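You operate a simulated robot arm through the tools that you are given. There is no shell and no other tool. Be economical: measure what you need, move in short steps, check, and stop when the job is done.

Carry out the task below with a simulated two-armed robot. There is one attempt and no reset: what you move stays moved.

Task
Clamp the yellow ink in the ink stand, rock the pale layer away.
Fine: grey latch to FREE for rocking and to HOLD again; leave the other bottles.

It is judged by the outcome, as a careful person would: the job done as asked, and still so three seconds after it is handed in. It fails if anything else is knocked over, pushed out of place, dropped, spilled or broken.

Robot
Two 7-joint arms with two-finger parallel grippers on one trunk, on a base that drives. Base frame: it is fixed to the floor where the robot stands at the start and does not move with it; the origin is under the middle of the robot, x ahead of it, y to its left, z up; the surface under the hand at the start is at about z = 766. Readings come in mm, degrees, newtons and seconds.
The left shoulder is at the start at [60, 143, 971], the right one opposite. With the tool pointing down near the work surface each hand reaches from about 320 to 740 mm from the robot's upright axis, wherever it stands, measured 20 degrees to its own side. Places, roughly: grey latch of the ink stand [600, 200, 800]; jaw of the ink stand [600, 100, 900]; steel rocker of the ink stand [600, 0, 800]; yellow pad of the ink stand [600, -200, 900]. Payload 1.57 kg a hand.
The tool frame of a hand sits at the grasp point between the pads (the TCP): z along the fingers, y along the line on which they close. The tips reach 30 mm beyond it. Largest opening 110 mm; finger width 24, thickness 12; the body of the gripper, 48 by 112 mm, starts 78 mm behind the TCP.
Orientation is that of the tool frame in the base frame, as a unit quaternion [x, y, z, w]. With the fingers straight down and closing along the base's y, the tool's x points along the base's -x, its y along +y and its z along -z.

Tools
- The arms move only by the tool send_rows. It takes "left_commands", "right_commands" or both (then of equal length, played together; a hand with none holds still); each is a list of rows, each a list of 7 numbers: the shift along the tool's x, y, z in m, then the turn, a rotation vector about the tool's x, y, z in degrees, then the finger opening in m, from 0 to 0.11. In form: [[tx, ty, tz, ax, ay, az, jaw], ...]. A call has 1 to 10 rows; each row shifts and turns the commanded pose from where the row before left it, along the tool's axes as they then stand. Rows are played at 5 a second. More than 50 mm and 8.6 degrees between two rows, or a gripper value outside its range, and nothing of the call is played. A pose out of reach is approached as far as the arm can. The call stops where the force on the tool passes 70 N (or 10 N more than at its start, if that is more) or the arm is blocked; 0.2 s more then pass. Each finger travels about 45 mm/s and halts on what it meets, pressing with about 26 N; the grip force reading is that of the motor and also rises with nothing between the fingers. The clock runs only during rows and for 0.2 s after the last one: add rows that do not move to give the fingers time. It gives the time, the measured TCP pose, the force on the tool (base axes), the opening and the grip force at its end, in the units of the frame above (readings bear some noise), with the torque about the TCP (base axes, N m) and any sound that the robot's microphone picked up.
- Cameras (640 x 400 px; columns grow to the right, rows downward): "scene" is now at [45.6, 16.1, 1581.4]; the picture's right is [0.22, -0.98, 0.00], its down [-0.74, -0.16, -0.65] and it looks along [0.64, 0.14, -0.76] (base axes); focal length 264 px, centre (320, 200). "left" rides on the left gripper at [70, -16, -141] in its tool frame; the picture's right is [0.23, 0.97, 0.00], its down [-0.86, 0.20, -0.48] and it looks along [-0.47, 0.11, 0.88] (tool axes); focal length 222 px, centre (320, 200). "right" rides on the right gripper at [70, 16, -141] in its tool frame; the picture's right is [-0.23, 0.97, 0.00], its down [-0.86, -0.20, -0.48] and it looks along [-0.47, -0.11, 0.88] (tool axes); focal length 222 px, centre (320, 200). There is no depth. A picture from a camera that has moved, and an enlarged one, comes with that camera's place and axes in the base frame and with its lens.
- snapshot(camera): a new picture of that camera. The clock stands still meanwhile.
- move_column(by): slides the trunk up (or, below 0, down) by that many mm; the arms and the scene camera ride with it, the base frame stays. It gives what a move gives, with no picture.
- roll_base(legs): drives the robot by 1 to 6 legs, each [ahead, left, turn to the left] in mm, mm and degrees, along the robot's own axes; the way and the turn of a leg run together, so that a leg with both is an arc; at most 1500 mm and 180 degrees a leg. The arms and the cameras ride along, it lands a little off, and it stops where it bumps. It gives what a move gives.
- head_to(pan, tilt): turns the head with the scene camera to pan (to the left, within 86 degrees either way) and tilt (down, from -29 to 69), counted from straight ahead of the robot. It gives what a move gives.
- inspect(camera, box): a new picture of the part [left, top, right, bottom] of that camera's present view, enlarged. The clock stands still meanwhile.
- sign_off(): hands the job in; it is judged then, once.

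Go step by step. Nothing tells you exact positions but the pictures and the camera data: compare them with the known pose of the tool, close in by small moves and look again before you grip or let go. The budget is 120 turns and 100 pictures, counting those below and the enlarged ones. Unless the task says otherwise, let go and move clear before handing in, and close with one line.

The tools are called by a JSON object that holds its "op" and its "data". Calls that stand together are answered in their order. send_rows: Moves the arms, as the interface text tells. Its arguments: {"type":"object","properties":{"left_commands":{"type":"array","items":{"type":"array","items":{"type":"number"}}},"right_commands":{"type":"array","items":{"type":"array","items":{"type":"number"}}}},"required":[]} The other tools are called the same way: move_column (by) slides the trunk up or down; roll_base (legs) drives the base; head_to (pan, tilt) turns the head that bears the scene camera; snapshot (camera) takes a picture; inspect (camera, box) takes an enlarged picture of a part of a camera's view; sign_off () hands the job in.

At the start:

```text
t: 0.0
left_ee_pos: [297.0, 353.7, 1156.7]
left_tcp_rot: [0.001, 1.0, 0.0, 0.001]
left_wrist_force: [-0.2, 0.1, 0.1]
left_torque: [0.01, -0.01, -0.01]
left_opening: 110.0
left_finger_force: 0.1
right_ee_pos: [390.9, 5.5, 1118.8]
right_tcp_rot: [0.0, 1.0, 0.0, 0.0]
right_wrist_force: [0.4, -0.5, -0.1]
right_torque: [0.05, -0.01, 0.02]
right_opening: 109.9
right_finger_force: 0.0
trunk travel left (down, up): [-570.0, 20.0]
robot x, y, heading: [2.1, 2.5, 0.2]
head pan, tilt: [12.4, 49.3]
```

scene: 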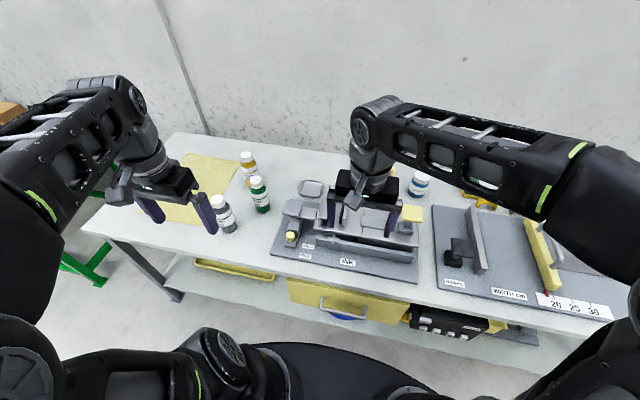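
right: 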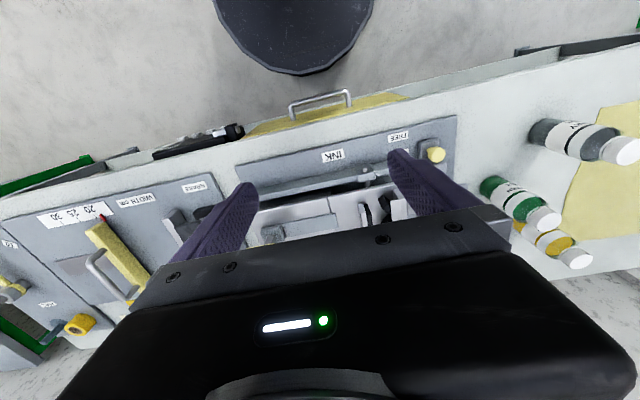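
left: 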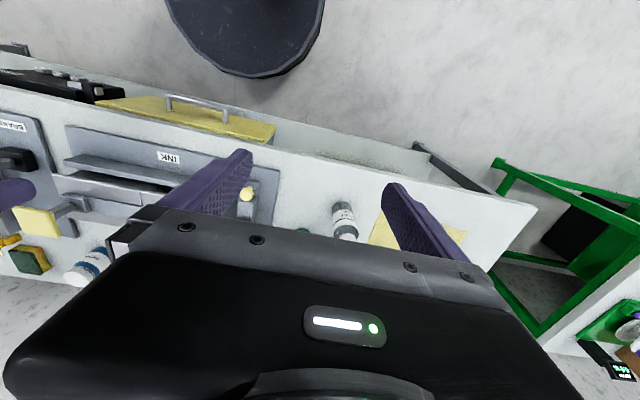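

The ink stand lies under the right hand, with bottles to the left of it (yellow, green, grey) and a blue one behind. I look closer before moving.

{"op": "inspect", "data": {"camera": "scene", "box": [200, 130, 440, 290]}}

{"op": "inspect", "data": {"camera": "right", "box": [160, 80, 640, 290]}}

```text
2.50 times, centred on (320, 210) of scene
camera zoom: at [45.6, 16.1, 1581.4], right [0.22, -0.98, 0.0], down [-0.74, -0.16, -0.65], along [0.64, 0.14, -0.76], focal length 660 px, centre (320, 175)
```

zoom: 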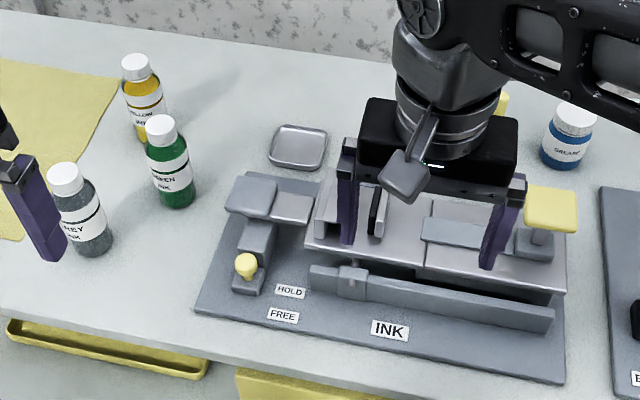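

```text
1.33 times, centred on (400, 185) of right
camera zoom: at [320.2, 22.7, 1260.4], right [0.23, 0.97, 0.0], down [0.86, -0.2, 0.48], along [0.47, -0.11, -0.88], focal length 296 px, centre (213, 220)
```

zoom: 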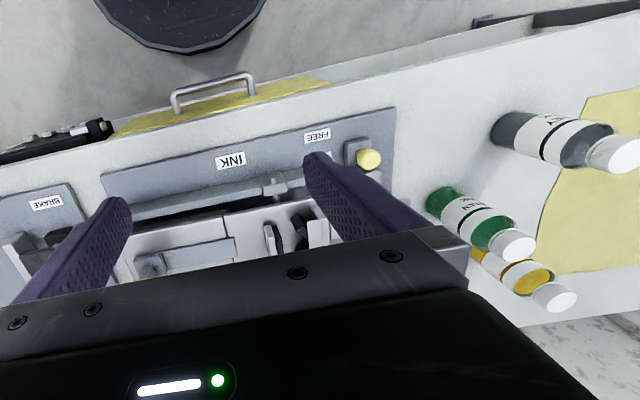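

I move the right hand aside to the right to uncover the stand.

{"op": "send_rows", "data": {"right_commands": [[0.02, -0.045, 0, 0, 0, 0, 0.11], [0.02, -0.045, 0, 0, 0, 0, 0.11], [0.02, -0.045, 0, 0, 0, 0, 0.11], [0, -0.045, 0, 0, 0, 0, 0.11], [0, -0.045, 0, 0, 0, 0, 0.11], [0, -0.045, 0, 0, 0, 0, 0.11], [0, -0.045, 0, 0, 0, 0, 0.11]]}}

{"op": "snapshot", "data": {"camera": "scene"}}

{"op": "inspect", "data": {"camera": "scene", "box": [260, 150, 440, 290]}}

```text
t: 1.6
left_ee_pos: [296.1, 353.4, 1157.3]
left_tcp_rot: [0.0, 1.0, 0.0, 0.0]
left_wrist_force: [-0.6, 0.5, -0.3]
left_torque: [-0.02, 0.02, 0.01]
left_opening: 110.2
left_finger_force: 0.1
right_ee_pos: [325.9, -311.3, 1116.7]
right_tcp_rot: [-0.001, 1.0, 0.0, 0.0]
right_wrist_force: [0.4, -0.1, -0.2]
right_torque: [-0.02, 0.03, -0.01]
right_opening: 110.0
right_finger_force: 0.0
trunk travel left (down, up): [-570.0, 20.0]
robot x, y, heading: [0.1, 1.6, 0.4]
head pan, tilt: [12.4, 49.3]
```

```text
94 pictures are left
camera scene: at [45.4, 15.3, 1581.4], right [0.22, -0.98, 0.0], down [-0.74, -0.16, -0.65], along [0.64, 0.14, -0.76], focal length 264 px, centre (320, 200)
```

scene: 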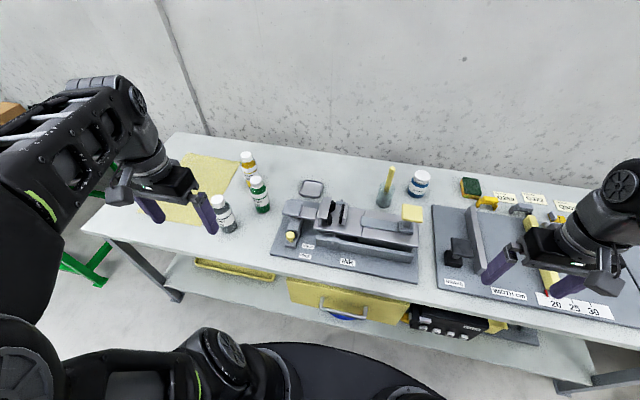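

```text
2.86 times, centred on (350, 220) of scene
camera zoom: at [45.4, 15.3, 1581.4], right [0.22, -0.98, 0.0], down [-0.74, -0.16, -0.65], along [0.64, 0.14, -0.76], focal length 755 px, centre (234, 143)
```

zoom: 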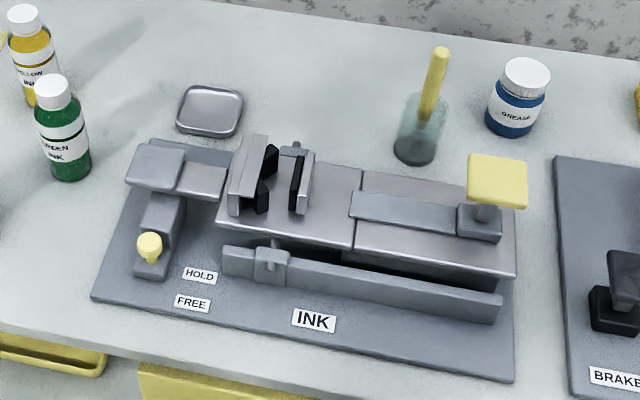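

{"op": "inspect", "data": {"camera": "scene", "box": [270, 175, 350, 225]}}

{"op": "inspect", "data": {"camera": "scene", "box": [340, 190, 436, 250]}}

{"op": "inspect", "data": {"camera": "scene", "box": [200, 140, 296, 250]}}

```text
8.00 times, centred on (310, 200) of scene
camera zoom: at [45.4, 15.3, 1581.4], right [0.22, -0.98, 0.0], down [-0.74, -0.16, -0.65], along [0.64, 0.14, -0.76], focal length 2113 px, centre (400, 200)
```

zoom: 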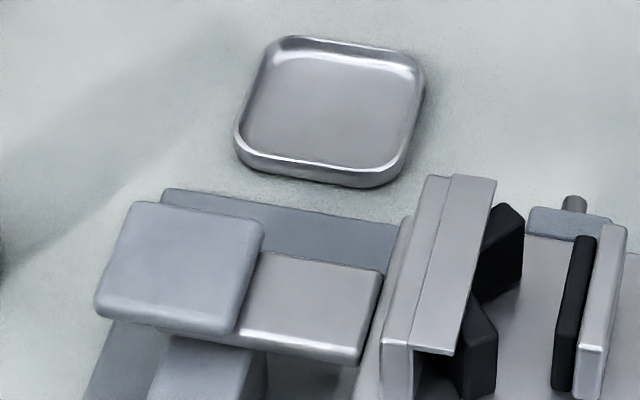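

```text
6.67 times, centred on (388, 220) of scene
camera zoom: at [45.4, 15.3, 1581.4], right [0.22, -0.98, 0.0], down [-0.74, -0.16, -0.65], along [0.64, 0.14, -0.76], focal length 1761 px, centre (-133, 67)
```

zoom: 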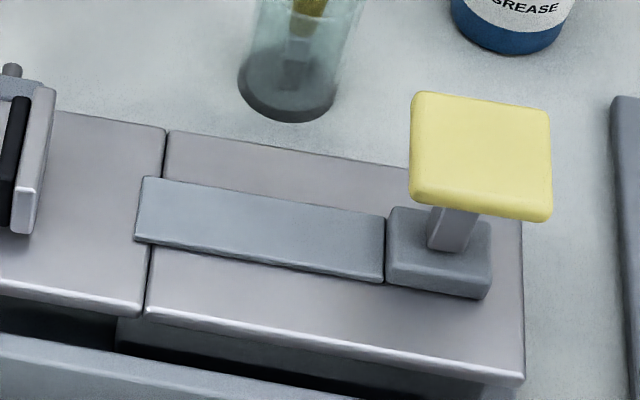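

```text
3.64 times, centred on (248, 195) of scene
camera zoom: at [45.4, 15.3, 1581.4], right [0.22, -0.98, 0.0], down [-0.74, -0.16, -0.65], along [0.64, 0.14, -0.76], focal length 961 px, centre (582, 218)
```

zoom: 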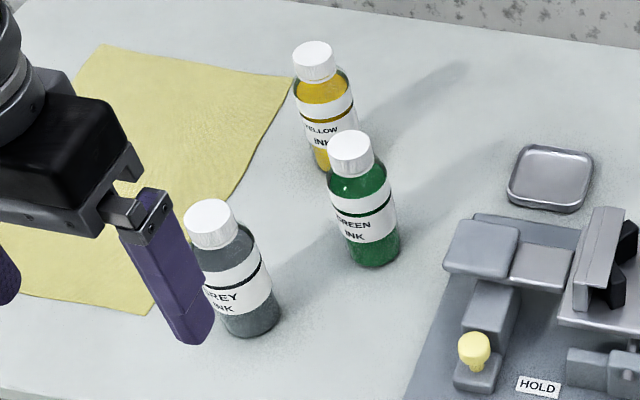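

I see a fixed V-jaw on the left, a flat moving jaw on the right, a latch plate over a steel tongue (at HOLD), and the yellow pad on a slide. I bring the left hand camera nearer for a better view.

{"op": "send_rows", "data": {"left_commands": [[-0.03, -0.04, 0, 0, 0, 0, 0.11], [-0.03, -0.04, 0, 0, 0, 0, 0.11], [-0.03, -0.04, 0, 0, 0, 0, 0.11], [-0.03, -0.04, 0, 0, 0, 0, 0.11], [-0.03, -0.04, 0, 0, 0, 0, 0.11]]}}

{"op": "snapshot", "data": {"camera": "left"}}

```text
t: 3.0
left_ee_pos: [449.4, 205.1, 1133.8]
left_tcp_rot: [-0.069, 0.997, -0.006, -0.026]
left_wrist_force: [-0.4, 0.4, 0.2]
left_torque: [-0.04, -0.02, -0.01]
left_opening: 110.0
left_finger_force: 0.1
right_ee_pos: [324.8, -309.7, 1118.0]
right_tcp_rot: [0.0, 1.0, 0.0, 0.001]
right_wrist_force: [0.0, 0.6, -0.3]
right_torque: [-0.02, -0.03, -0.03]
right_opening: 110.1
right_finger_force: 0.0
trunk travel left (down, up): [-570.0, 20.0]
robot x, y, heading: [0.1, -5.0, 0.2]
head pan, tilt: [12.4, 49.3]
stopped in row 5 (left hand): the arm was blocked; the commanded pose is now the measured one
```

```text
89 pictures are left
camera left: at [390.5, 179.6, 1278.5], right [-0.36, 0.93, 0.01], down [0.84, 0.32, 0.43], along [0.4, 0.16, -0.9], focal length 222 px, centre (320, 200)
```

left: 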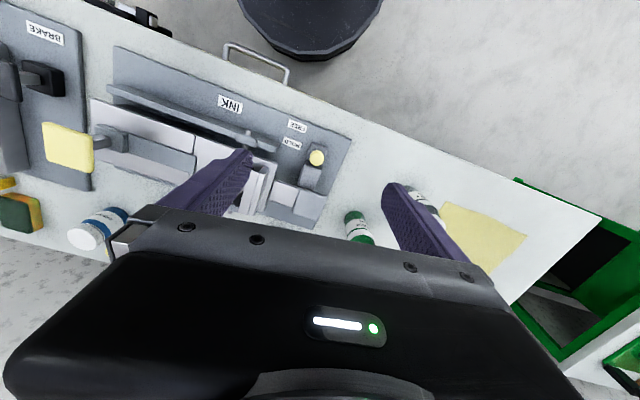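

The arm hit a joint limit there, so I come back lower and pitch the hand forward for a flatter view of the stand.

{"op": "send_rows", "data": {"left_commands": [[0.045, -0.02, 0.0, 0, 0, 0, 0.11], [0.045, -0.04, 0.02, 0, 0, 4, 0.11], [0, -0.04, 0.04, 0, 0, 4, 0.11], [0, -0.03, 0.04, 0, 0, 0, 0.11], [0, 0, 0, 0, -8, 0, 0.11], [0, 0, 0, 0, -8, 0, 0.11], [0, 0, 0, 0, -8, 0, 0.11], [0, 0, 0, 0, -8, 0, 0.11], [0, 0, 0, 0, -8, 0, 0.11]]}}

{"op": "snapshot", "data": {"camera": "left"}}

```text
refused: row 2 steps farther than a row can; nothing moved
```

```text
88 pictures are left
camera left: at [390.5, 179.6, 1278.5], right [-0.36, 0.93, 0.01], down [0.84, 0.32, 0.43], along [0.4, 0.16, -0.9], focal length 222 px, centre (320, 200)
```

left: 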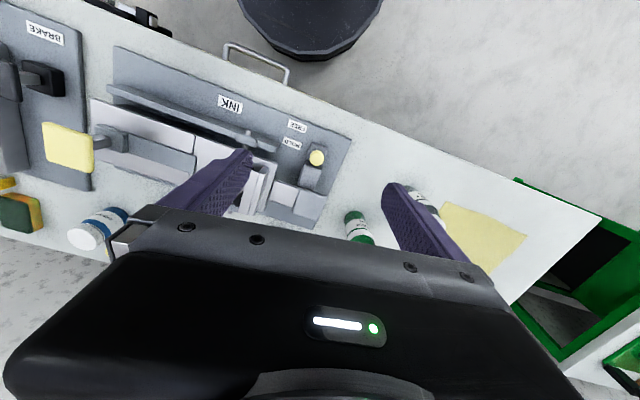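

One row was longer than allowed; I resend it with shorter steps.

{"op": "send_rows", "data": {"left_commands": [[0.03, -0.03, 0.02, 0, 0, 0, 0.11], [0.03, -0.03, 0.02, 0, 0, 4, 0.11], [0.03, -0.03, 0.02, 0, 0, 4, 0.11], [0, -0.03, 0.035, 0, 0, 0, 0.11], [0, 0, 0, 0, -8, 0, 0.11], [0, 0, 0, 0, -8, 0, 0.11], [0, 0, 0, 0, -8, 0, 0.11], [0, 0, 0, 0, -8, 0, 0.11], [0, 0, 0, 0, -8, 0, 0.11]]}}

{"op": "snapshot", "data": {"camera": "left"}}

```text
t: 5.0
left_ee_pos: [380.2, 60.6, 1055.1]
left_tcp_rot: [0.0, 0.949, -0.007, 0.316]
left_wrist_force: [-0.2, -0.6, 0.7]
left_torque: [-0.01, 0.0, 0.03]
left_opening: 109.9
left_finger_force: 0.0
left hand out of reach, approached as far as the arm can: row 9
right_ee_pos: [325.9, -308.9, 1117.0]
right_tcp_rot: [0.001, 1.0, 0.0, 0.001]
right_wrist_force: [0.1, -0.2, -0.4]
right_torque: [0.03, 0.01, 0.01]
right_opening: 110.1
right_finger_force: 0.1
trunk travel left (down, up): [-570.0, 20.0]
robot x, y, heading: [-1.9, -0.5, 0.1]
head pan, tilt: [12.4, 49.3]
```

```text
87 pictures are left
camera left: at [240.9, 45.2, 1125.4], right [-0.18, 0.97, -0.15], down [0.4, 0.21, 0.89], along [0.9, 0.1, -0.42], focal length 222 px, centre (320, 200)
```

left: 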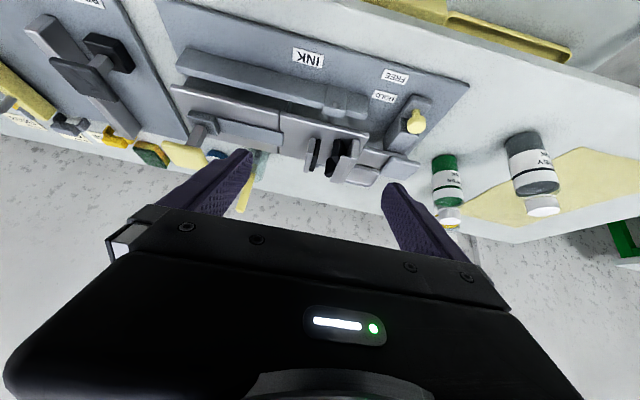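

{"op": "inspect", "data": {"camera": "left", "box": [150, 50, 330, 190]}}

{"op": "inspect", "data": {"camera": "left", "box": [290, 60, 450, 190]}}

```text
2.86 times, centred on (240, 120) of left
camera zoom: at [240.9, 45.2, 1125.4], right [-0.18, 0.97, -0.15], down [0.4, 0.21, 0.89], along [0.9, 0.1, -0.42], focal length 635 px, centre (549, 429)
```

zoom: 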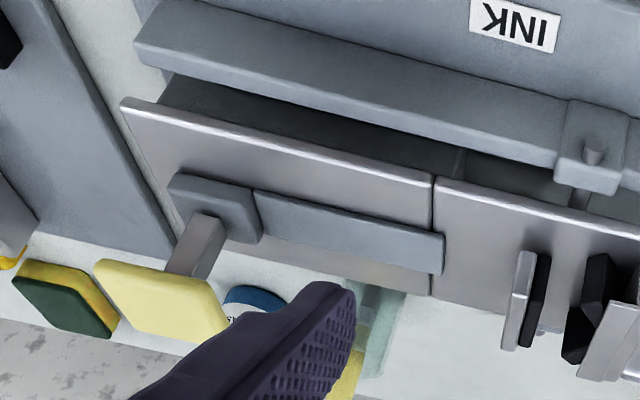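

```text
3.08 times, centred on (370, 125) of left
camera zoom: at [240.9, 45.2, 1125.4], right [-0.18, 0.97, -0.15], down [0.4, 0.21, 0.89], along [0.9, 0.1, -0.42], focal length 684 px, centre (166, 431)
```

zoom: 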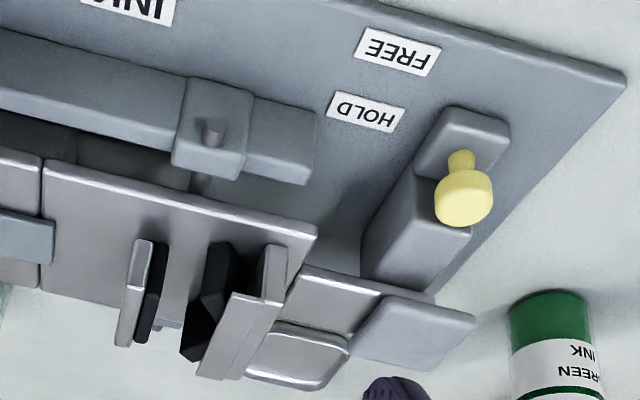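

The pad's centre triangulates to about [605, -163, 925]. I bring the right hand, fingers closing, above it to test how it moves.

{"op": "send_rows", "data": {"right_commands": [[0, 0, 0.045, 0, 0, 0, 0.05], [0, 0, 0.045, 0, 0, 0, 0.0], [-0.04, 0.02, 0.01, 0, 0, 0, 0.0], [-0.04, 0.02, 0.0, 0, 0, 0, 0.0], [-0.04, 0.02, 0.0, 0, 0, 0, 0.0], [-0.04, 0.02, 0.0, 0, 0, 0, 0.0], [-0.04, 0.02, 0.0, 0, 0, 0, 0.0], [-0.04, 0.02, 0.0, 0, 0, 0, 0.0], [-0.038, 0.025, 0.0, 0, 0, 0, 0.0]]}}

{"op": "snapshot", "data": {"camera": "left"}}

{"op": "snapshot", "data": {"camera": "scene"}}

```text
t: 7.0
left_ee_pos: [381.8, 62.2, 1054.5]
left_tcp_rot: [-0.001, 0.949, -0.007, 0.315]
left_wrist_force: [-0.4, -0.6, 0.1]
left_torque: [-0.01, 0.02, -0.03]
left_opening: 110.0
left_finger_force: 0.1
right_ee_pos: [604.6, -162.1, 1016.4]
right_tcp_rot: [0.0, 1.0, 0.0, 0.0]
right_wrist_force: [-0.5, 0.8, 0.2]
right_torque: [-0.02, -0.01, 0.0]
right_opening: 0.2
right_finger_force: 21.6
trunk travel left (down, up): [-570.0, 20.0]
robot x, y, heading: [1.0, 2.1, -0.0]
head pan, tilt: [12.4, 49.3]
```

```text
84 pictures are left
camera left: at [241.7, 46.1, 1125.4], right [-0.18, 0.97, -0.15], down [0.4, 0.21, 0.89], along [0.9, 0.1, -0.43], focal length 222 px, centre (320, 200)
```

left: 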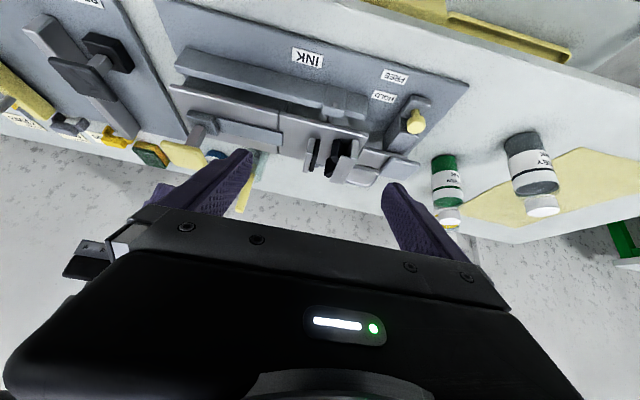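

```text
83 pictures are left
camera scene: at [46.8, 16.9, 1581.3], right [0.22, -0.98, 0.0], down [-0.74, -0.16, -0.65], along [0.64, 0.14, -0.76], focal length 264 px, centre (320, 200)
```

scene: 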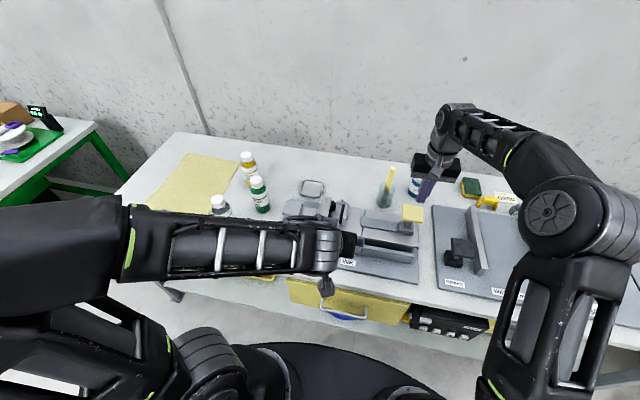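

Aligned with the pad; I lower gently until it touches.

{"op": "send_rows", "data": {"right_commands": [[0, 0, 0.04, 0, 0, 0, 0], [0, 0, 0.01, 0, 0, 0, 0], [0, 0, 0.005, 0, 0, 0, 0], [0, 0, 0.005, 0, 0, 0, 0]]}}

{"op": "snapshot", "data": {"camera": "left"}}

```text
t: 8.0
left_ee_pos: [381.0, 61.8, 1054.2]
left_tcp_rot: [-0.001, 0.949, -0.006, 0.316]
left_wrist_force: [0.3, 0.6, 0.0]
left_torque: [-0.01, 0.0, 0.01]
left_opening: 109.7
left_finger_force: 0.1
right_ee_pos: [603.2, -162.2, 956.4]
right_tcp_rot: [-0.001, 1.0, 0.0, 0.001]
right_wrist_force: [3.8, 0.4, 5.7]
right_torque: [0.0, -0.03, -0.03]
right_opening: 0.0
right_finger_force: 21.2
trunk travel left (down, up): [-570.0, 20.0]
robot x, y, heading: [0.4, 2.5, -0.1]
head pan, tilt: [12.4, 49.3]
```

```text
82 pictures are left
camera left: at [240.8, 45.8, 1125.7], right [-0.18, 0.97, -0.15], down [0.4, 0.21, 0.89], along [0.9, 0.1, -0.43], focal length 222 px, centre (320, 200)
```

left: 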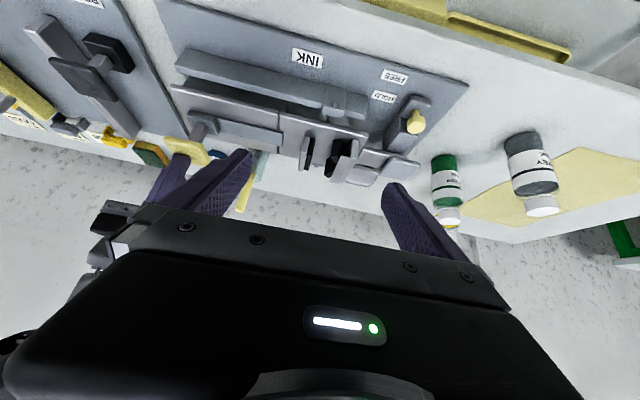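

Contact at about 6 N. The jaw may have shifted already; I press a little more and compare.

{"op": "send_rows", "data": {"right_commands": [[0, 0, 0.005, 0, 0, 0, 0], [0, 0, 0.005, 0, 0, 0, 0]]}}

{"op": "inspect", "data": {"camera": "left", "box": [150, 50, 390, 200]}}

```text
t: 8.6
left_ee_pos: [380.9, 61.6, 1054.3]
left_tcp_rot: [-0.001, 0.949, -0.006, 0.316]
left_wrist_force: [-0.3, -0.7, 0.0]
left_torque: [-0.02, -0.03, 0.05]
left_opening: 109.9
left_finger_force: 0.1
right_ee_pos: [603.0, -162.8, 946.3]
right_tcp_rot: [-0.001, 1.0, 0.0, 0.0]
right_wrist_force: [3.0, 1.7, 7.7]
right_torque: [0.03, -0.07, -0.04]
right_opening: 0.1
right_finger_force: 21.7
trunk travel left (down, up): [-570.0, 20.0]
robot x, y, heading: [0.5, -0.4, -0.4]
head pan, tilt: [12.4, 49.3]
```

```text
2.67 times, centred on (270, 125) of left
camera zoom: at [240.6, 45.9, 1125.7], right [-0.18, 0.97, -0.15], down [0.4, 0.21, 0.89], along [0.9, 0.1, -0.43], focal length 592 px, centre (453, 400)
```

zoom: 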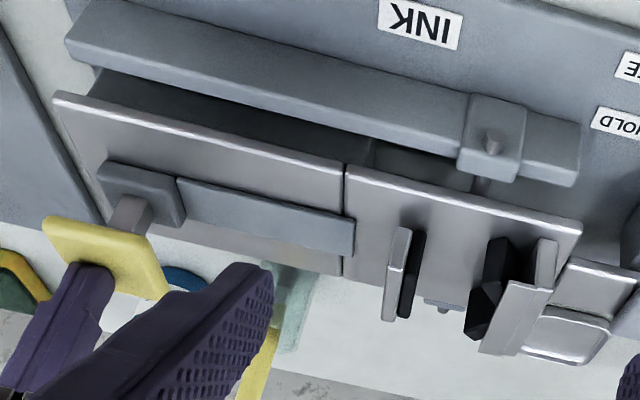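

Pressing the pad opens the jaw. I press on to find the full opening.

{"op": "send_rows", "data": {"right_commands": [[0, 0, 0.005, 0, 0, 0, 0], [0, 0, 0.005, 0, 0, 0, 0], [0, 0, 0.005, 0, 0, 0, 0], [0, 0, 0.005, 0, 0, 0, 0], [0, 0, 0.0, 0, 0, 0, 0]]}}

{"op": "inspect", "data": {"camera": "left", "box": [150, 50, 390, 200]}}

```text
t: 9.8
left_ee_pos: [380.3, 61.7, 1055.5]
left_tcp_rot: [0.0, 0.949, -0.007, 0.316]
left_wrist_force: [-0.1, -0.3, -0.1]
left_torque: [0.07, 0.0, 0.0]
left_opening: 110.1
left_finger_force: 0.1
right_ee_pos: [603.1, -162.5, 927.5]
right_tcp_rot: [0.0, 1.0, -0.001, 0.0]
right_wrist_force: [-2.9, 4.2, 12.1]
right_torque: [0.14, 0.12, 0.01]
right_opening: 0.0
right_finger_force: 21.5
trunk travel left (down, up): [-570.0, 20.0]
robot x, y, heading: [-1.6, 4.5, 0.1]
head pan, tilt: [12.4, 49.3]
```

```text
2.67 times, centred on (270, 125) of left
camera zoom: at [239.7, 46.3, 1125.9], right [-0.18, 0.97, -0.15], down [0.4, 0.21, 0.89], along [0.9, 0.1, -0.42], focal length 592 px, centre (453, 400)
```

zoom: 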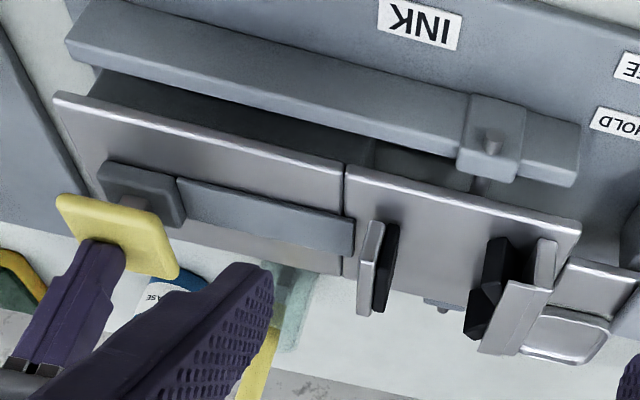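

{"op": "send_rows", "data": {"right_commands": [[0, 0, 0.005, 0, 0, 0, 0], [0, 0, 0.005, 0, 0, 0, 0], [0, 0, 0.005, 0, 0, 0, 0], [0, 0, 0.0, 0, 0, 0, 0]]}}

{"op": "inspect", "data": {"camera": "left", "box": [150, 50, 390, 200]}}

```text
t: 10.8
left_ee_pos: [375.2, 62.7, 1057.3]
left_tcp_rot: [-0.001, 0.948, -0.007, 0.319]
left_wrist_force: [0.2, -0.4, 0.0]
left_torque: [0.01, 0.02, 0.03]
left_opening: 109.9
left_finger_force: 0.1
right_ee_pos: [602.7, -162.2, 919.3]
right_tcp_rot: [0.0, 1.0, 0.0, 0.006]
right_wrist_force: [-10.9, -1.6, 58.7]
right_torque: [-0.04, 0.85, 0.48]
right_opening: 0.2
right_finger_force: 21.0
trunk travel left (down, up): [-570.0, 20.0]
robot x, y, heading: [4.9, 0.0, -0.0]
head pan, tilt: [12.4, 49.3]
```

```text
2.67 times, centred on (270, 125) of left
camera zoom: at [235.7, 46.5, 1127.4], right [-0.18, 0.97, -0.15], down [0.39, 0.21, 0.89], along [0.9, 0.1, -0.42], focal length 592 px, centre (453, 400)
```

zoom: 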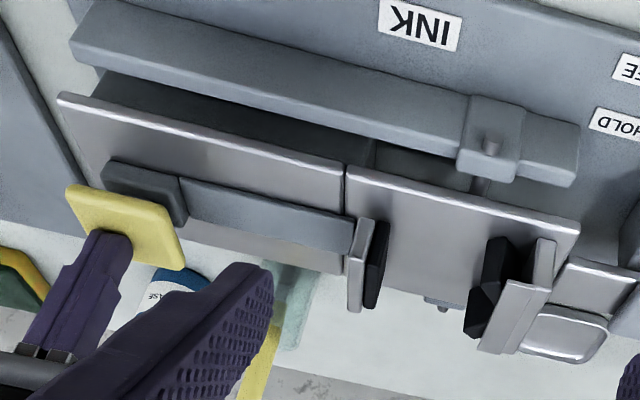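

The pad bottoms out at TCP z≈919 with the jaw fully open (gap centre about y 55, V notch near [600, 97]). The yellow bottle at about [775, 469] is out of reach, so I release the pad, retract both hands, and check clearance before driving.

{"op": "send_rows", "data": {"right_commands": [[0, 0, -0.04, 0, 0, 0, 0], [0, 0, -0.045, 0, 0, 0, 0], [0, 0, -0.03, 0, 0, 0, 0], [0.045, 0, 0, 0, 0, 0, 0], [0.045, 0, 0, 0, 0, 0, 0], [0.045, 0, 0, 0, 0, 0, 0], [0.045, 0, 0, 0, 0, 0, 0]], "left_commands": [[0, 0, 0, 0, 8, 0, 0.11], [0, 0, 0, 0, 8, 0, 0.11], [0, 0, 0, 0, 8, 0, 0.11], [0, 0, 0, 0, 8, 0, 0.11], [0, 0, 0, 0, 5, 0, 0.11], [0, 0.045, 0, 0, 0, 0, 0.11], [0, 0.045, 0, 0, 0, 0, 0.11]]}}

{"op": "head_to", "data": {"pan": 0, "tilt": 69}}

{"op": "snapshot", "data": {"camera": "scene"}}

```text
t: 12.4
left_ee_pos: [379.8, 151.2, 1055.5]
left_tcp_rot: [0.001, 1.0, -0.006, 0.0]
left_wrist_force: [0.7, 0.9, 0.2]
left_torque: [-0.02, -0.03, 0.02]
left_opening: 109.7
left_finger_force: 0.1
right_ee_pos: [422.3, -168.3, 1024.3]
right_tcp_rot: [-0.001, 1.0, 0.001, 0.001]
right_wrist_force: [-0.1, 0.3, 0.4]
right_torque: [-0.02, -0.02, 0.02]
right_opening: 0.1
right_finger_force: 21.9
trunk travel left (down, up): [-570.0, 20.0]
robot x, y, heading: [-0.1, -2.4, -0.0]
head pan, tilt: [12.4, 49.3]
```

```text
t: 13.2
left_ee_pos: [380.4, 150.0, 1055.0]
left_tcp_rot: [0.0, 1.0, -0.006, -0.001]
left_wrist_force: [0.6, 0.6, -0.6]
left_torque: [0.0, -0.05, 0.02]
left_opening: 109.7
left_finger_force: 0.0
right_ee_pos: [422.6, -168.7, 1026.1]
right_tcp_rot: [0.001, 1.0, 0.0, 0.0]
right_wrist_force: [0.4, 0.3, 0.3]
right_torque: [-0.03, 0.02, 0.01]
right_opening: 0.0
right_finger_force: 21.6
trunk travel left (down, up): [-570.0, 20.0]
robot x, y, heading: [-0.3, -1.6, 0.1]
head pan, tilt: [0.0, 68.8]
```

```text
78 pictures are left
camera scene: at [25.7, -0.5, 1558.6], right [0.0, -1.0, 0.0], down [-0.93, 0.0, -0.36], along [0.36, 0.0, -0.93], focal length 264 px, centre (320, 200)
```

scene: 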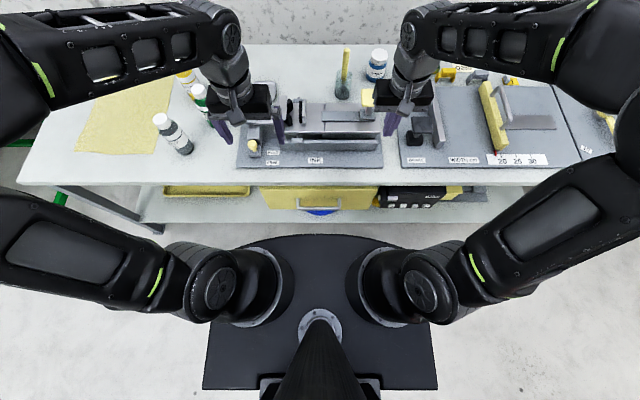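

The base front has roughly 80 mm to the table, so I drive left 335 mm and a cautious 35 mm ahead to bring the yellow bottle into reach of the left hand.

{"op": "roll_base", "data": {"legs": [[0, 335, 0], [35, 0, 0]]}}

{"op": "head_to", "data": {"pan": 10, "tilt": 45}}

{"op": "snapshot", "data": {"camera": "scene"}}

{"op": "snapshot", "data": {"camera": "left"}}

```text
t: 15.9
left_ee_pos: [419.3, 481.2, 1054.5]
left_tcp_rot: [0.003, 1.0, -0.007, -0.001]
left_wrist_force: [0.1, 0.1, -0.6]
left_torque: [0.0, 0.04, 0.0]
left_opening: 110.0
left_finger_force: 0.0
right_ee_pos: [460.6, 162.7, 1025.2]
right_tcp_rot: [0.002, 1.0, 0.001, 0.0]
right_wrist_force: [0.4, 0.1, 0.2]
right_torque: [-0.01, 0.05, -0.01]
right_opening: 0.1
right_finger_force: 21.7
trunk travel left (down, up): [-570.0, 20.0]
robot x, y, heading: [36.7, 331.7, -0.1]
head pan, tilt: [0.0, 68.8]
```

```text
t: 16.8
left_ee_pos: [416.4, 481.7, 1054.7]
left_tcp_rot: [0.003, 1.0, -0.008, -0.001]
left_wrist_force: [1.4, 0.6, 0.0]
left_torque: [-0.02, 0.02, 0.01]
left_opening: 110.0
left_finger_force: 0.0
right_ee_pos: [458.8, 163.1, 1025.4]
right_tcp_rot: [0.002, 1.0, 0.0, 0.0]
right_wrist_force: [-0.3, -0.6, 0.5]
right_torque: [0.0, -0.02, 0.03]
right_opening: 0.1
right_finger_force: 21.0
trunk travel left (down, up): [-570.0, 20.0]
robot x, y, heading: [36.1, 332.5, -0.1]
head pan, tilt: [10.0, 45.0]
```

```text
77 pictures are left
camera scene: at [85.7, 346.1, 1587.3], right [0.17, -0.99, 0.0], down [-0.7, -0.12, -0.71], along [0.7, 0.12, -0.71], focal length 264 px, centre (320, 200)
```

scene: 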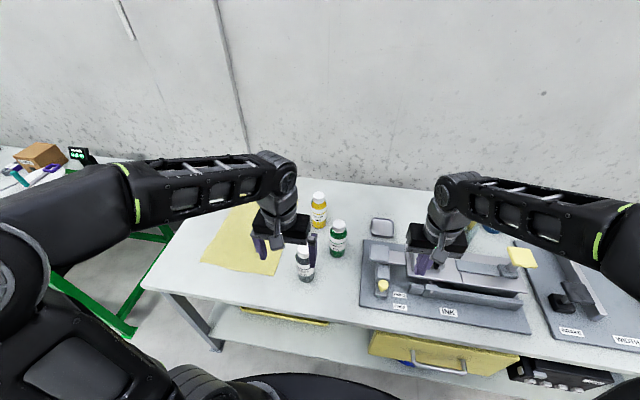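

```text
76 pictures are left
camera left: at [347.8, 467.0, 1196.0], right [-0.22, 0.98, -0.01], down [0.86, 0.2, 0.47], along [0.46, 0.09, -0.88], focal length 222 px, centre (320, 200)
```

left: 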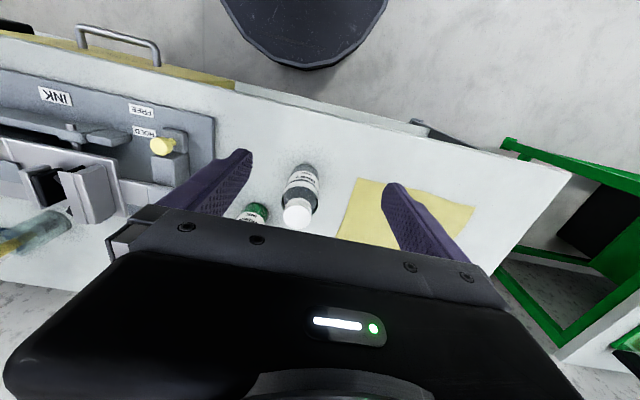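

{"op": "inspect", "data": {"camera": "scene", "box": [270, 180, 366, 290]}}

```text
3.64 times, centred on (318, 235) of scene
camera zoom: at [85.7, 346.1, 1587.3], right [0.17, -0.99, 0.0], down [-0.7, -0.12, -0.71], along [0.7, 0.12, -0.71], focal length 961 px, centre (327, 73)
```

zoom: 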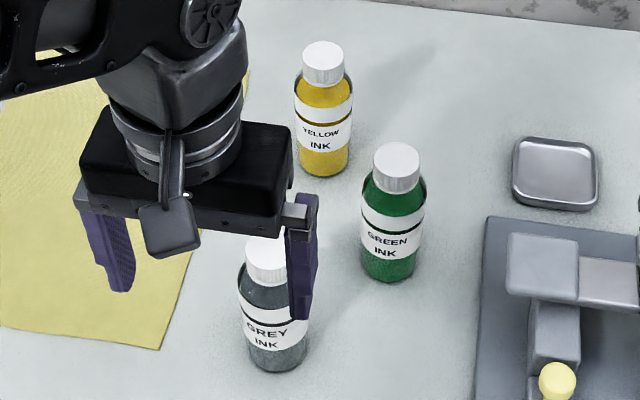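

The yellow bottle is at about [765, 465], top near z 928, diameter about 57. I pitch the left hand forward 20° and move to a pre-grasp position above and in front of it.

{"op": "send_rows", "data": {"left_commands": [[0, 0, 0, 0, -7, 0, 0.11], [0, 0, 0, 0, -7, 0, 0.11], [0, 0, 0, 0, -6, 0, 0.11], [-0.0375, -0.0023, 0.0249, 0, 0, 0, 0.11], [-0.0375, -0.0023, 0.0249, 0, 0, 0, 0.11], [-0.0375, -0.0023, 0.0249, 0, 0, 0, 0.11], [-0.0375, -0.0023, 0.0249, 0, 0, 0, 0.11], [-0.0375, -0.0023, 0.0249, 0, 0, 0, 0.11], [-0.0375, -0.0023, 0.0249, 0, 0, 0, 0.11], [-0.0375, -0.0023, 0.0249, 0, 0, 0, 0.11]]}}

{"op": "snapshot", "data": {"camera": "left"}}

{"op": "inspect", "data": {"camera": "scene", "box": [230, 130, 410, 290]}}

```text
t: 19.0
left_ee_pos: [720.6, 458.1, 979.2]
left_tcp_rot: [0.001, 0.985, -0.007, 0.172]
left_wrist_force: [0.4, 1.1, -1.4]
left_torque: [-0.01, 0.01, 0.01]
left_opening: 110.0
left_finger_force: 0.0
right_ee_pos: [459.8, 161.7, 1024.7]
right_tcp_rot: [0.002, 1.0, -0.001, -0.001]
right_wrist_force: [0.2, 0.3, 0.3]
right_torque: [0.0, -0.03, -0.01]
right_opening: 0.0
right_finger_force: 21.8
trunk travel left (down, up): [-570.0, 20.0]
robot x, y, heading: [36.3, 333.5, -0.3]
head pan, tilt: [10.0, 45.0]
```

```text
74 pictures are left
camera left: at [607.5, 443.5, 1087.4], right [-0.21, 0.97, -0.09], down [0.64, 0.21, 0.74], along [0.74, 0.09, -0.67], focal length 222 px, centre (320, 200)
```

left: 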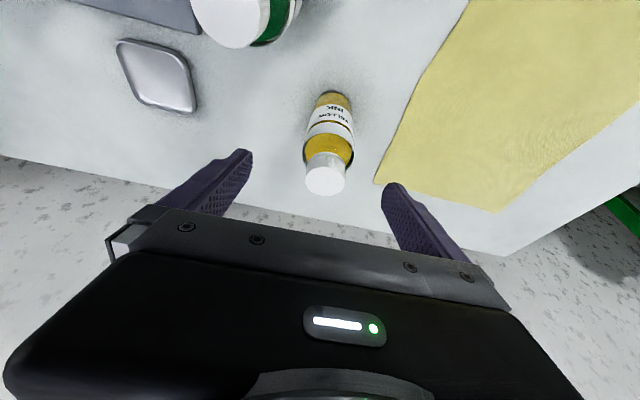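

```text
2.50 times, centred on (320, 210) of scene
camera zoom: at [86.7, 345.8, 1587.3], right [0.17, -0.99, 0.0], down [-0.7, -0.12, -0.71], along [0.7, 0.12, -0.71], focal length 660 px, centre (320, 175)
```

zoom: 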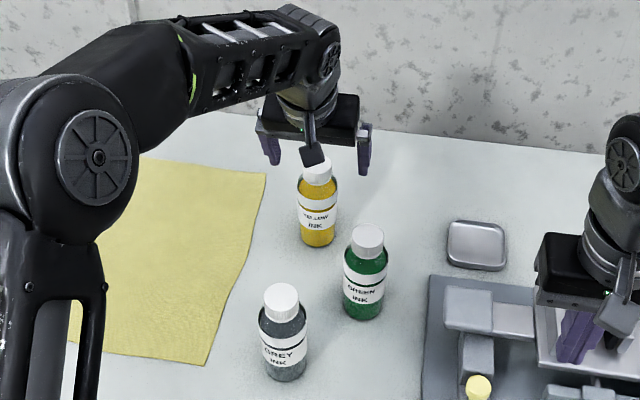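

The bottle is centred at about [763, 463]. I advance along the tool axis around it, fingers open.

{"op": "send_rows", "data": {"left_commands": [[0, 0.005, 0.03, 0, 0, 0, 0.11], [0, 0, 0.03, 0, 0, 0, 0.11], [-0.001, 0, 0.03, 0, 0, 0, 0.11], [-0.0014, 0, 0.027, 0, 0, 0, 0.11]]}}

{"op": "snapshot", "data": {"camera": "left"}}

{"op": "inspect", "data": {"camera": "scene", "box": [270, 160, 366, 260]}}

```text
t: 20.0
left_ee_pos: [762.4, 466.0, 874.0]
left_tcp_rot: [0.002, 0.985, -0.006, 0.173]
left_wrist_force: [0.2, 0.5, -0.2]
left_torque: [-0.03, -0.02, 0.01]
left_opening: 109.9
left_finger_force: 0.1
right_ee_pos: [460.2, 162.5, 1026.1]
right_tcp_rot: [0.001, 1.0, 0.0, 0.0]
right_wrist_force: [-0.5, 0.7, 0.6]
right_torque: [0.01, -0.02, -0.01]
right_opening: 0.0
right_finger_force: 21.2
trunk travel left (down, up): [-570.0, 20.0]
robot x, y, heading: [36.8, 330.2, -0.1]
head pan, tilt: [10.0, 45.0]
```

```text
72 pictures are left
camera left: at [649.1, 450.8, 983.0], right [-0.21, 0.97, -0.09], down [0.64, 0.2, 0.74], along [0.74, 0.09, -0.67], focal length 222 px, centre (320, 200)
```

left: 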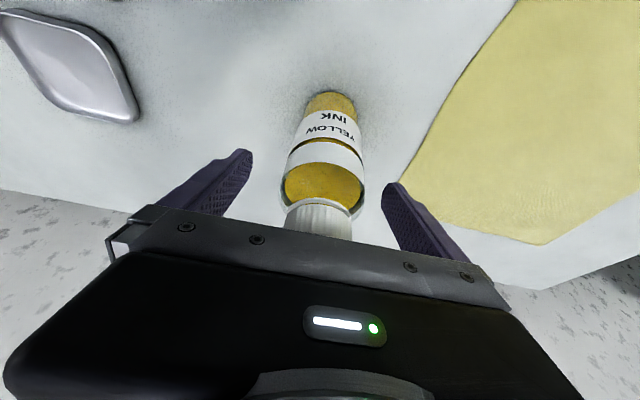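

```text
4.00 times, centred on (318, 210) of scene
camera zoom: at [86.0, 346.0, 1587.4], right [0.17, -0.99, 0.0], down [-0.7, -0.12, -0.71], along [0.7, 0.12, -0.71], focal length 1057 px, centre (328, 160)
```

zoom: 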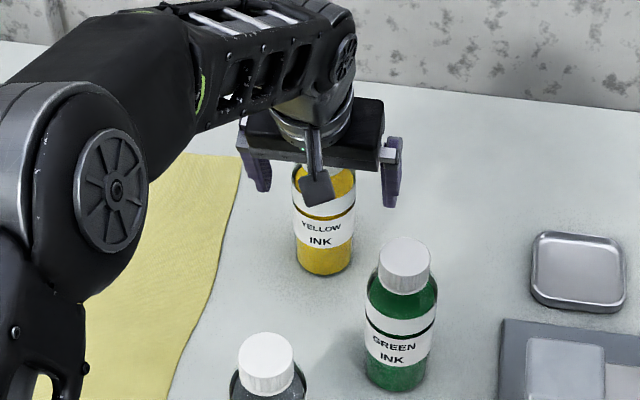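

Well centred with the pads on the body below the shoulder. I close the fingers.

{"op": "send_rows", "data": {"left_commands": [[0, 0, 0, 0, 0, 0, 0.08], [0, 0, 0, 0, 0, 0, 0.06], [0, 0, 0, 0, 0, 0, 0.045], [0, 0, 0, 0, 0, 0, 0.045], [0, 0, 0, 0, 0, 0, 0.045]]}}

{"op": "snapshot", "data": {"camera": "left"}}

```text
t: 21.2
left_ee_pos: [762.7, 466.2, 875.4]
left_tcp_rot: [0.002, 0.985, -0.007, 0.172]
left_wrist_force: [-0.6, 2.4, 0.6]
left_torque: [0.33, 0.06, 0.0]
left_opening: 59.4
left_finger_force: 25.6
right_ee_pos: [457.3, 163.5, 1025.2]
right_tcp_rot: [0.002, 1.0, 0.001, 0.0]
right_wrist_force: [-1.4, 0.1, -0.5]
right_torque: [0.0, -0.02, 0.0]
right_opening: 0.2
right_finger_force: 20.7
trunk travel left (down, up): [-570.0, 20.0]
robot x, y, heading: [39.4, 334.6, -0.1]
head pan, tilt: [10.0, 45.0]
```

```text
70 pictures are left
camera left: at [648.6, 451.2, 983.6], right [-0.21, 0.97, -0.09], down [0.64, 0.2, 0.74], along [0.74, 0.09, -0.67], focal length 222 px, centre (320, 200)
```

left: 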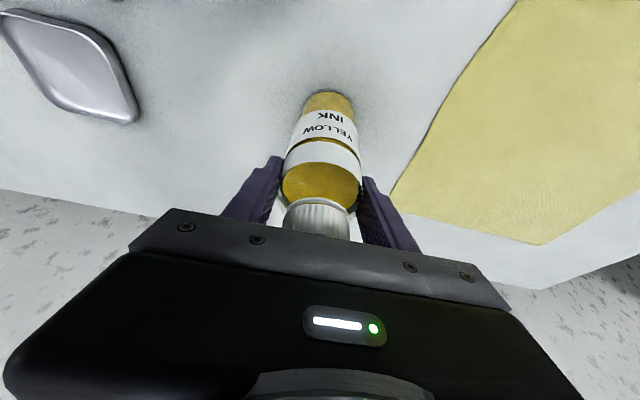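

Gripped (59 mm). I lift it 120 mm straight up.

{"op": "send_rows", "data": {"left_commands": [[-0.007, 0, -0.019, 0, 0, 0, 0.045], [-0.0137, 0, -0.0376, 0, 0, 0, 0.045], [-0.0137, 0, -0.0376, 0, 0, 0, 0.045], [-0.007, 0, -0.019, 0, 0, 0, 0.045]]}}

{"op": "inspect", "data": {"camera": "scene", "box": [230, 110, 410, 270]}}

```text
t: 22.2
left_ee_pos: [764.5, 469.4, 992.1]
left_tcp_rot: [0.003, 0.985, -0.007, 0.172]
left_wrist_force: [-0.4, -0.2, -4.1]
left_torque: [-0.01, 0.03, 0.01]
left_opening: 59.4
left_finger_force: 26.5
right_ee_pos: [459.5, 163.0, 1025.6]
right_tcp_rot: [0.002, 1.0, 0.0, -0.001]
right_wrist_force: [0.4, 0.8, -0.9]
right_torque: [0.01, 0.02, -0.02]
right_opening: 0.0
right_finger_force: 21.8
trunk travel left (down, up): [-570.0, 20.0]
robot x, y, heading: [35.8, 331.1, -0.4]
head pan, tilt: [10.0, 45.0]
```

```text
2.50 times, centred on (320, 190) of scene
camera zoom: at [86.1, 346.1, 1587.3], right [0.17, -0.99, 0.0], down [-0.7, -0.12, -0.71], along [0.7, 0.12, -0.71], focal length 660 px, centre (320, 225)
```

zoom: 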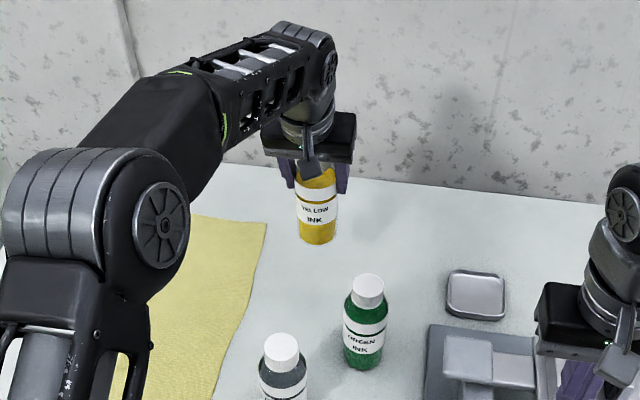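

The bottle is held and upright; I drive back right by 335 mm so the jaw and pad are in reach, with the bottle passing behind the stand.

{"op": "roll_base", "data": {"legs": [[0, -335, 0]]}}

{"op": "snapshot", "data": {"camera": "scene"}}

```text
t: 24.4
left_ee_pos: [763.2, 133.8, 991.6]
left_tcp_rot: [0.002, 0.985, -0.007, 0.171]
left_wrist_force: [0.1, 0.6, -4.2]
left_torque: [0.03, 0.03, 0.03]
left_opening: 59.6
left_finger_force: 25.6
right_ee_pos: [457.1, -172.3, 1025.3]
right_tcp_rot: [0.001, 1.0, 0.0, 0.0]
right_wrist_force: [-0.2, 0.0, 0.1]
right_torque: [0.0, -0.03, 0.05]
right_opening: 0.0
right_finger_force: 21.0
trunk travel left (down, up): [-570.0, 20.0]
robot x, y, heading: [33.4, 0.2, -0.0]
head pan, tilt: [10.0, 45.0]
```

```text
68 pictures are left
camera scene: at [85.0, 10.1, 1587.3], right [0.17, -0.99, 0.0], down [-0.7, -0.12, -0.71], along [0.7, 0.12, -0.71], focal length 264 px, centre (320, 200)
```

scene: 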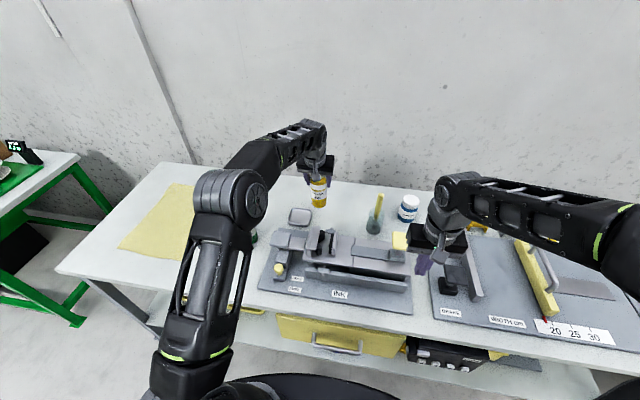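

Right hand now goes to the pad and presses it open.

{"op": "send_rows", "data": {"right_commands": [[-0.0487, 0.0033, 0, 0, 0, 0, 0], [-0.0487, 0.0033, 0, 0, 0, 0, 0], [-0.0487, 0.0033, 0, 0, 0, 0, 0], [0, 0, 0.04, 0, 0, 0, 0], [0, 0, 0.03, 0, 0, 0, 0], [0, 0, 0.015, 0, 0, 0, 0], [0, 0, 0.01, 0, 0, 0, 0], [0, 0, 0.008, 0, 0, 0, 0]], "left_commands": [[-0.0137, 0, -0.0376, 0, 0, 0, 0.045], [-0.0065, 0, -0.018, 0, 0, 0, 0.045], [0, 0, 0, 0, 0, 0, 0.045], [0, 0, 0, 0, 0, 0, 0.045], [0, 0, 0, 0, 0, 0, 0.045], [0, 0, 0, 0, 0, 0, 0.045], [0, 0, 0, 0, 0, 0, 0.045], [0, 0, 0, 0, 0, 0, 0.045]]}}

{"op": "inspect", "data": {"camera": "scene", "box": [250, 170, 430, 310]}}

```text
t: 26.2
left_ee_pos: [765.6, 135.6, 1051.0]
left_tcp_rot: [0.001, 0.985, -0.008, 0.172]
left_wrist_force: [1.1, -0.2, -4.3]
left_torque: [0.04, 0.04, 0.01]
left_opening: 59.5
left_finger_force: 25.5
right_ee_pos: [604.9, -161.9, 924.8]
right_tcp_rot: [0.0, 1.0, 0.001, 0.0]
right_wrist_force: [5.9, -0.3, 12.4]
right_torque: [0.0, -0.05, 0.04]
right_opening: 0.0
right_finger_force: 21.0
trunk travel left (down, up): [-570.0, 20.0]
robot x, y, heading: [32.4, 0.3, -0.0]
head pan, tilt: [10.0, 45.0]
```

```text
2.86 times, centred on (340, 240) of scene
camera zoom: at [85.1, 11.5, 1587.4], right [0.17, -0.99, 0.0], down [-0.7, -0.12, -0.71], along [0.7, 0.12, -0.71], focal length 755 px, centre (263, 86)
```

zoom: 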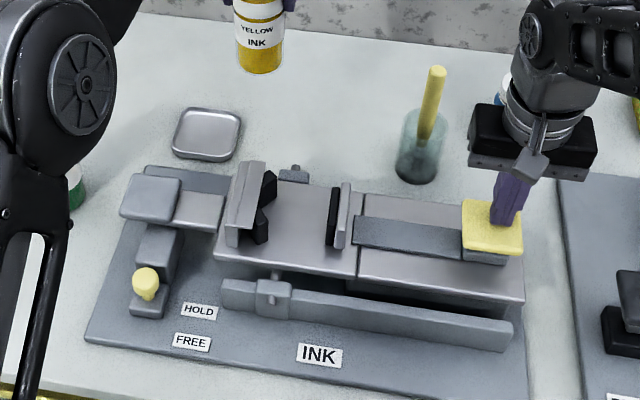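

{"op": "inspect", "data": {"camera": "scene", "box": [300, 215, 364, 259]}}

```text
9.09 times, centred on (332, 237) of scene
camera zoom: at [85.1, 11.5, 1587.4], right [0.17, -0.99, 0.0], down [-0.7, -0.12, -0.71], along [0.7, 0.12, -0.71], focal length 2402 px, centre (211, -136)
```

zoom: 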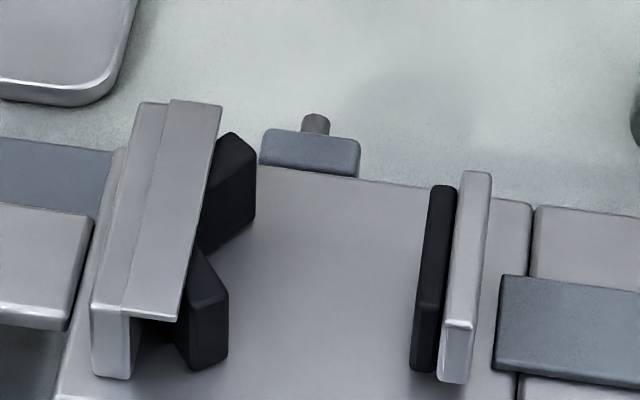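

The jaw is open; the gap centre is about [593, 60]. I carry the bottle above it (bottom at about z 942) while pressing the pad 3 mm further.

{"op": "send_rows", "data": {"left_commands": [[0.0324, -0.0152, -0.0118, 0, 0, 0, 0.045], [0.0324, -0.0152, -0.0118, 0, 0, 0, 0.045], [0.0324, -0.0152, -0.0118, 0, 0, 0, 0.045], [0.0324, -0.0152, -0.0118, 0, 0, 0, 0.045], [0.0324, -0.0152, -0.0118, 0, 0, 0, 0.045]], "right_commands": [[0, 0, 0.003, 0, 0, 0, 0], [0, 0, 0, 0, 0, 0, 0], [0, 0, 0, 0, 0, 0, 0], [0, 0, 0, 0, 0, 0, 0], [0, 0, 0, 0, 0, 0, 0]]}}

{"op": "snapshot", "data": {"camera": "left"}}

{"op": "inspect", "data": {"camera": "scene", "box": [260, 170, 420, 290]}}

```text
t: 27.4
left_ee_pos: [592.0, 63.4, 1052.8]
left_tcp_rot: [0.002, 0.985, -0.008, 0.173]
left_wrist_force: [-0.5, 0.7, -4.0]
left_torque: [0.03, 0.01, 0.01]
left_opening: 59.5
left_finger_force: 25.9
right_ee_pos: [603.6, -161.2, 921.2]
right_tcp_rot: [0.001, 1.0, 0.0, 0.0]
right_wrist_force: [4.9, 0.1, 13.2]
right_torque: [0.01, -0.17, -0.01]
right_opening: 0.0
right_finger_force: 21.2
trunk travel left (down, up): [-570.0, 20.0]
robot x, y, heading: [37.4, 0.3, -0.2]
head pan, tilt: [10.0, 45.0]
```

```text
65 pictures are left
camera left: at [478.2, 48.1, 1162.1], right [-0.21, 0.97, -0.09], down [0.64, 0.21, 0.74], along [0.74, 0.1, -0.67], focal length 222 px, centre (320, 200)
```

left: 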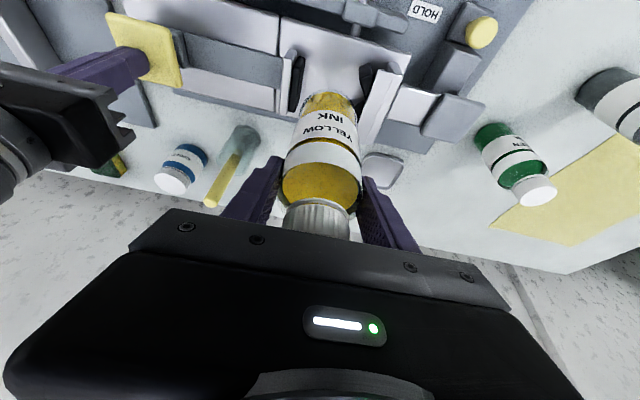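

```text
3.33 times, centred on (340, 230) of scene
camera zoom: at [83.8, 11.5, 1587.4], right [0.17, -0.99, 0.0], down [-0.7, -0.12, -0.71], along [0.7, 0.12, -0.71], focal length 881 px, centre (253, 100)
```

zoom: 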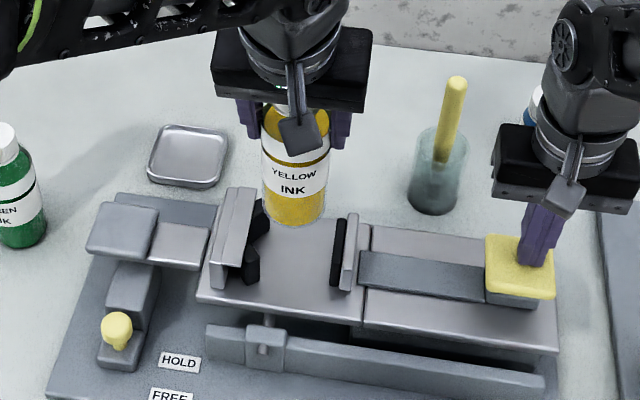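

{"op": "inspect", "data": {"camera": "left", "box": [260, 30, 420, 140]}}

```text
3.64 times, centred on (340, 85) of left
camera zoom: at [478.2, 48.1, 1162.1], right [-0.21, 0.97, -0.09], down [0.64, 0.21, 0.74], along [0.74, 0.1, -0.67], focal length 808 px, centre (247, 618)
```

zoom: 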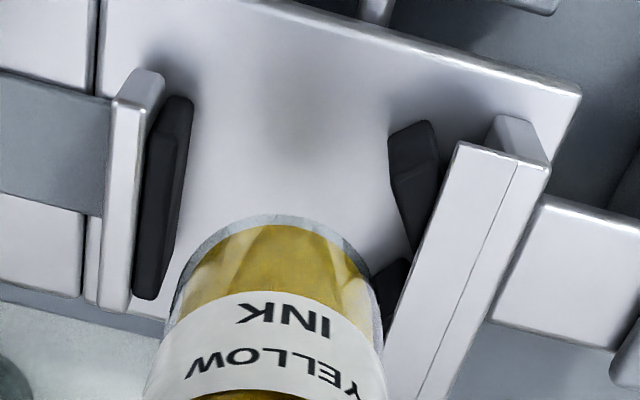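

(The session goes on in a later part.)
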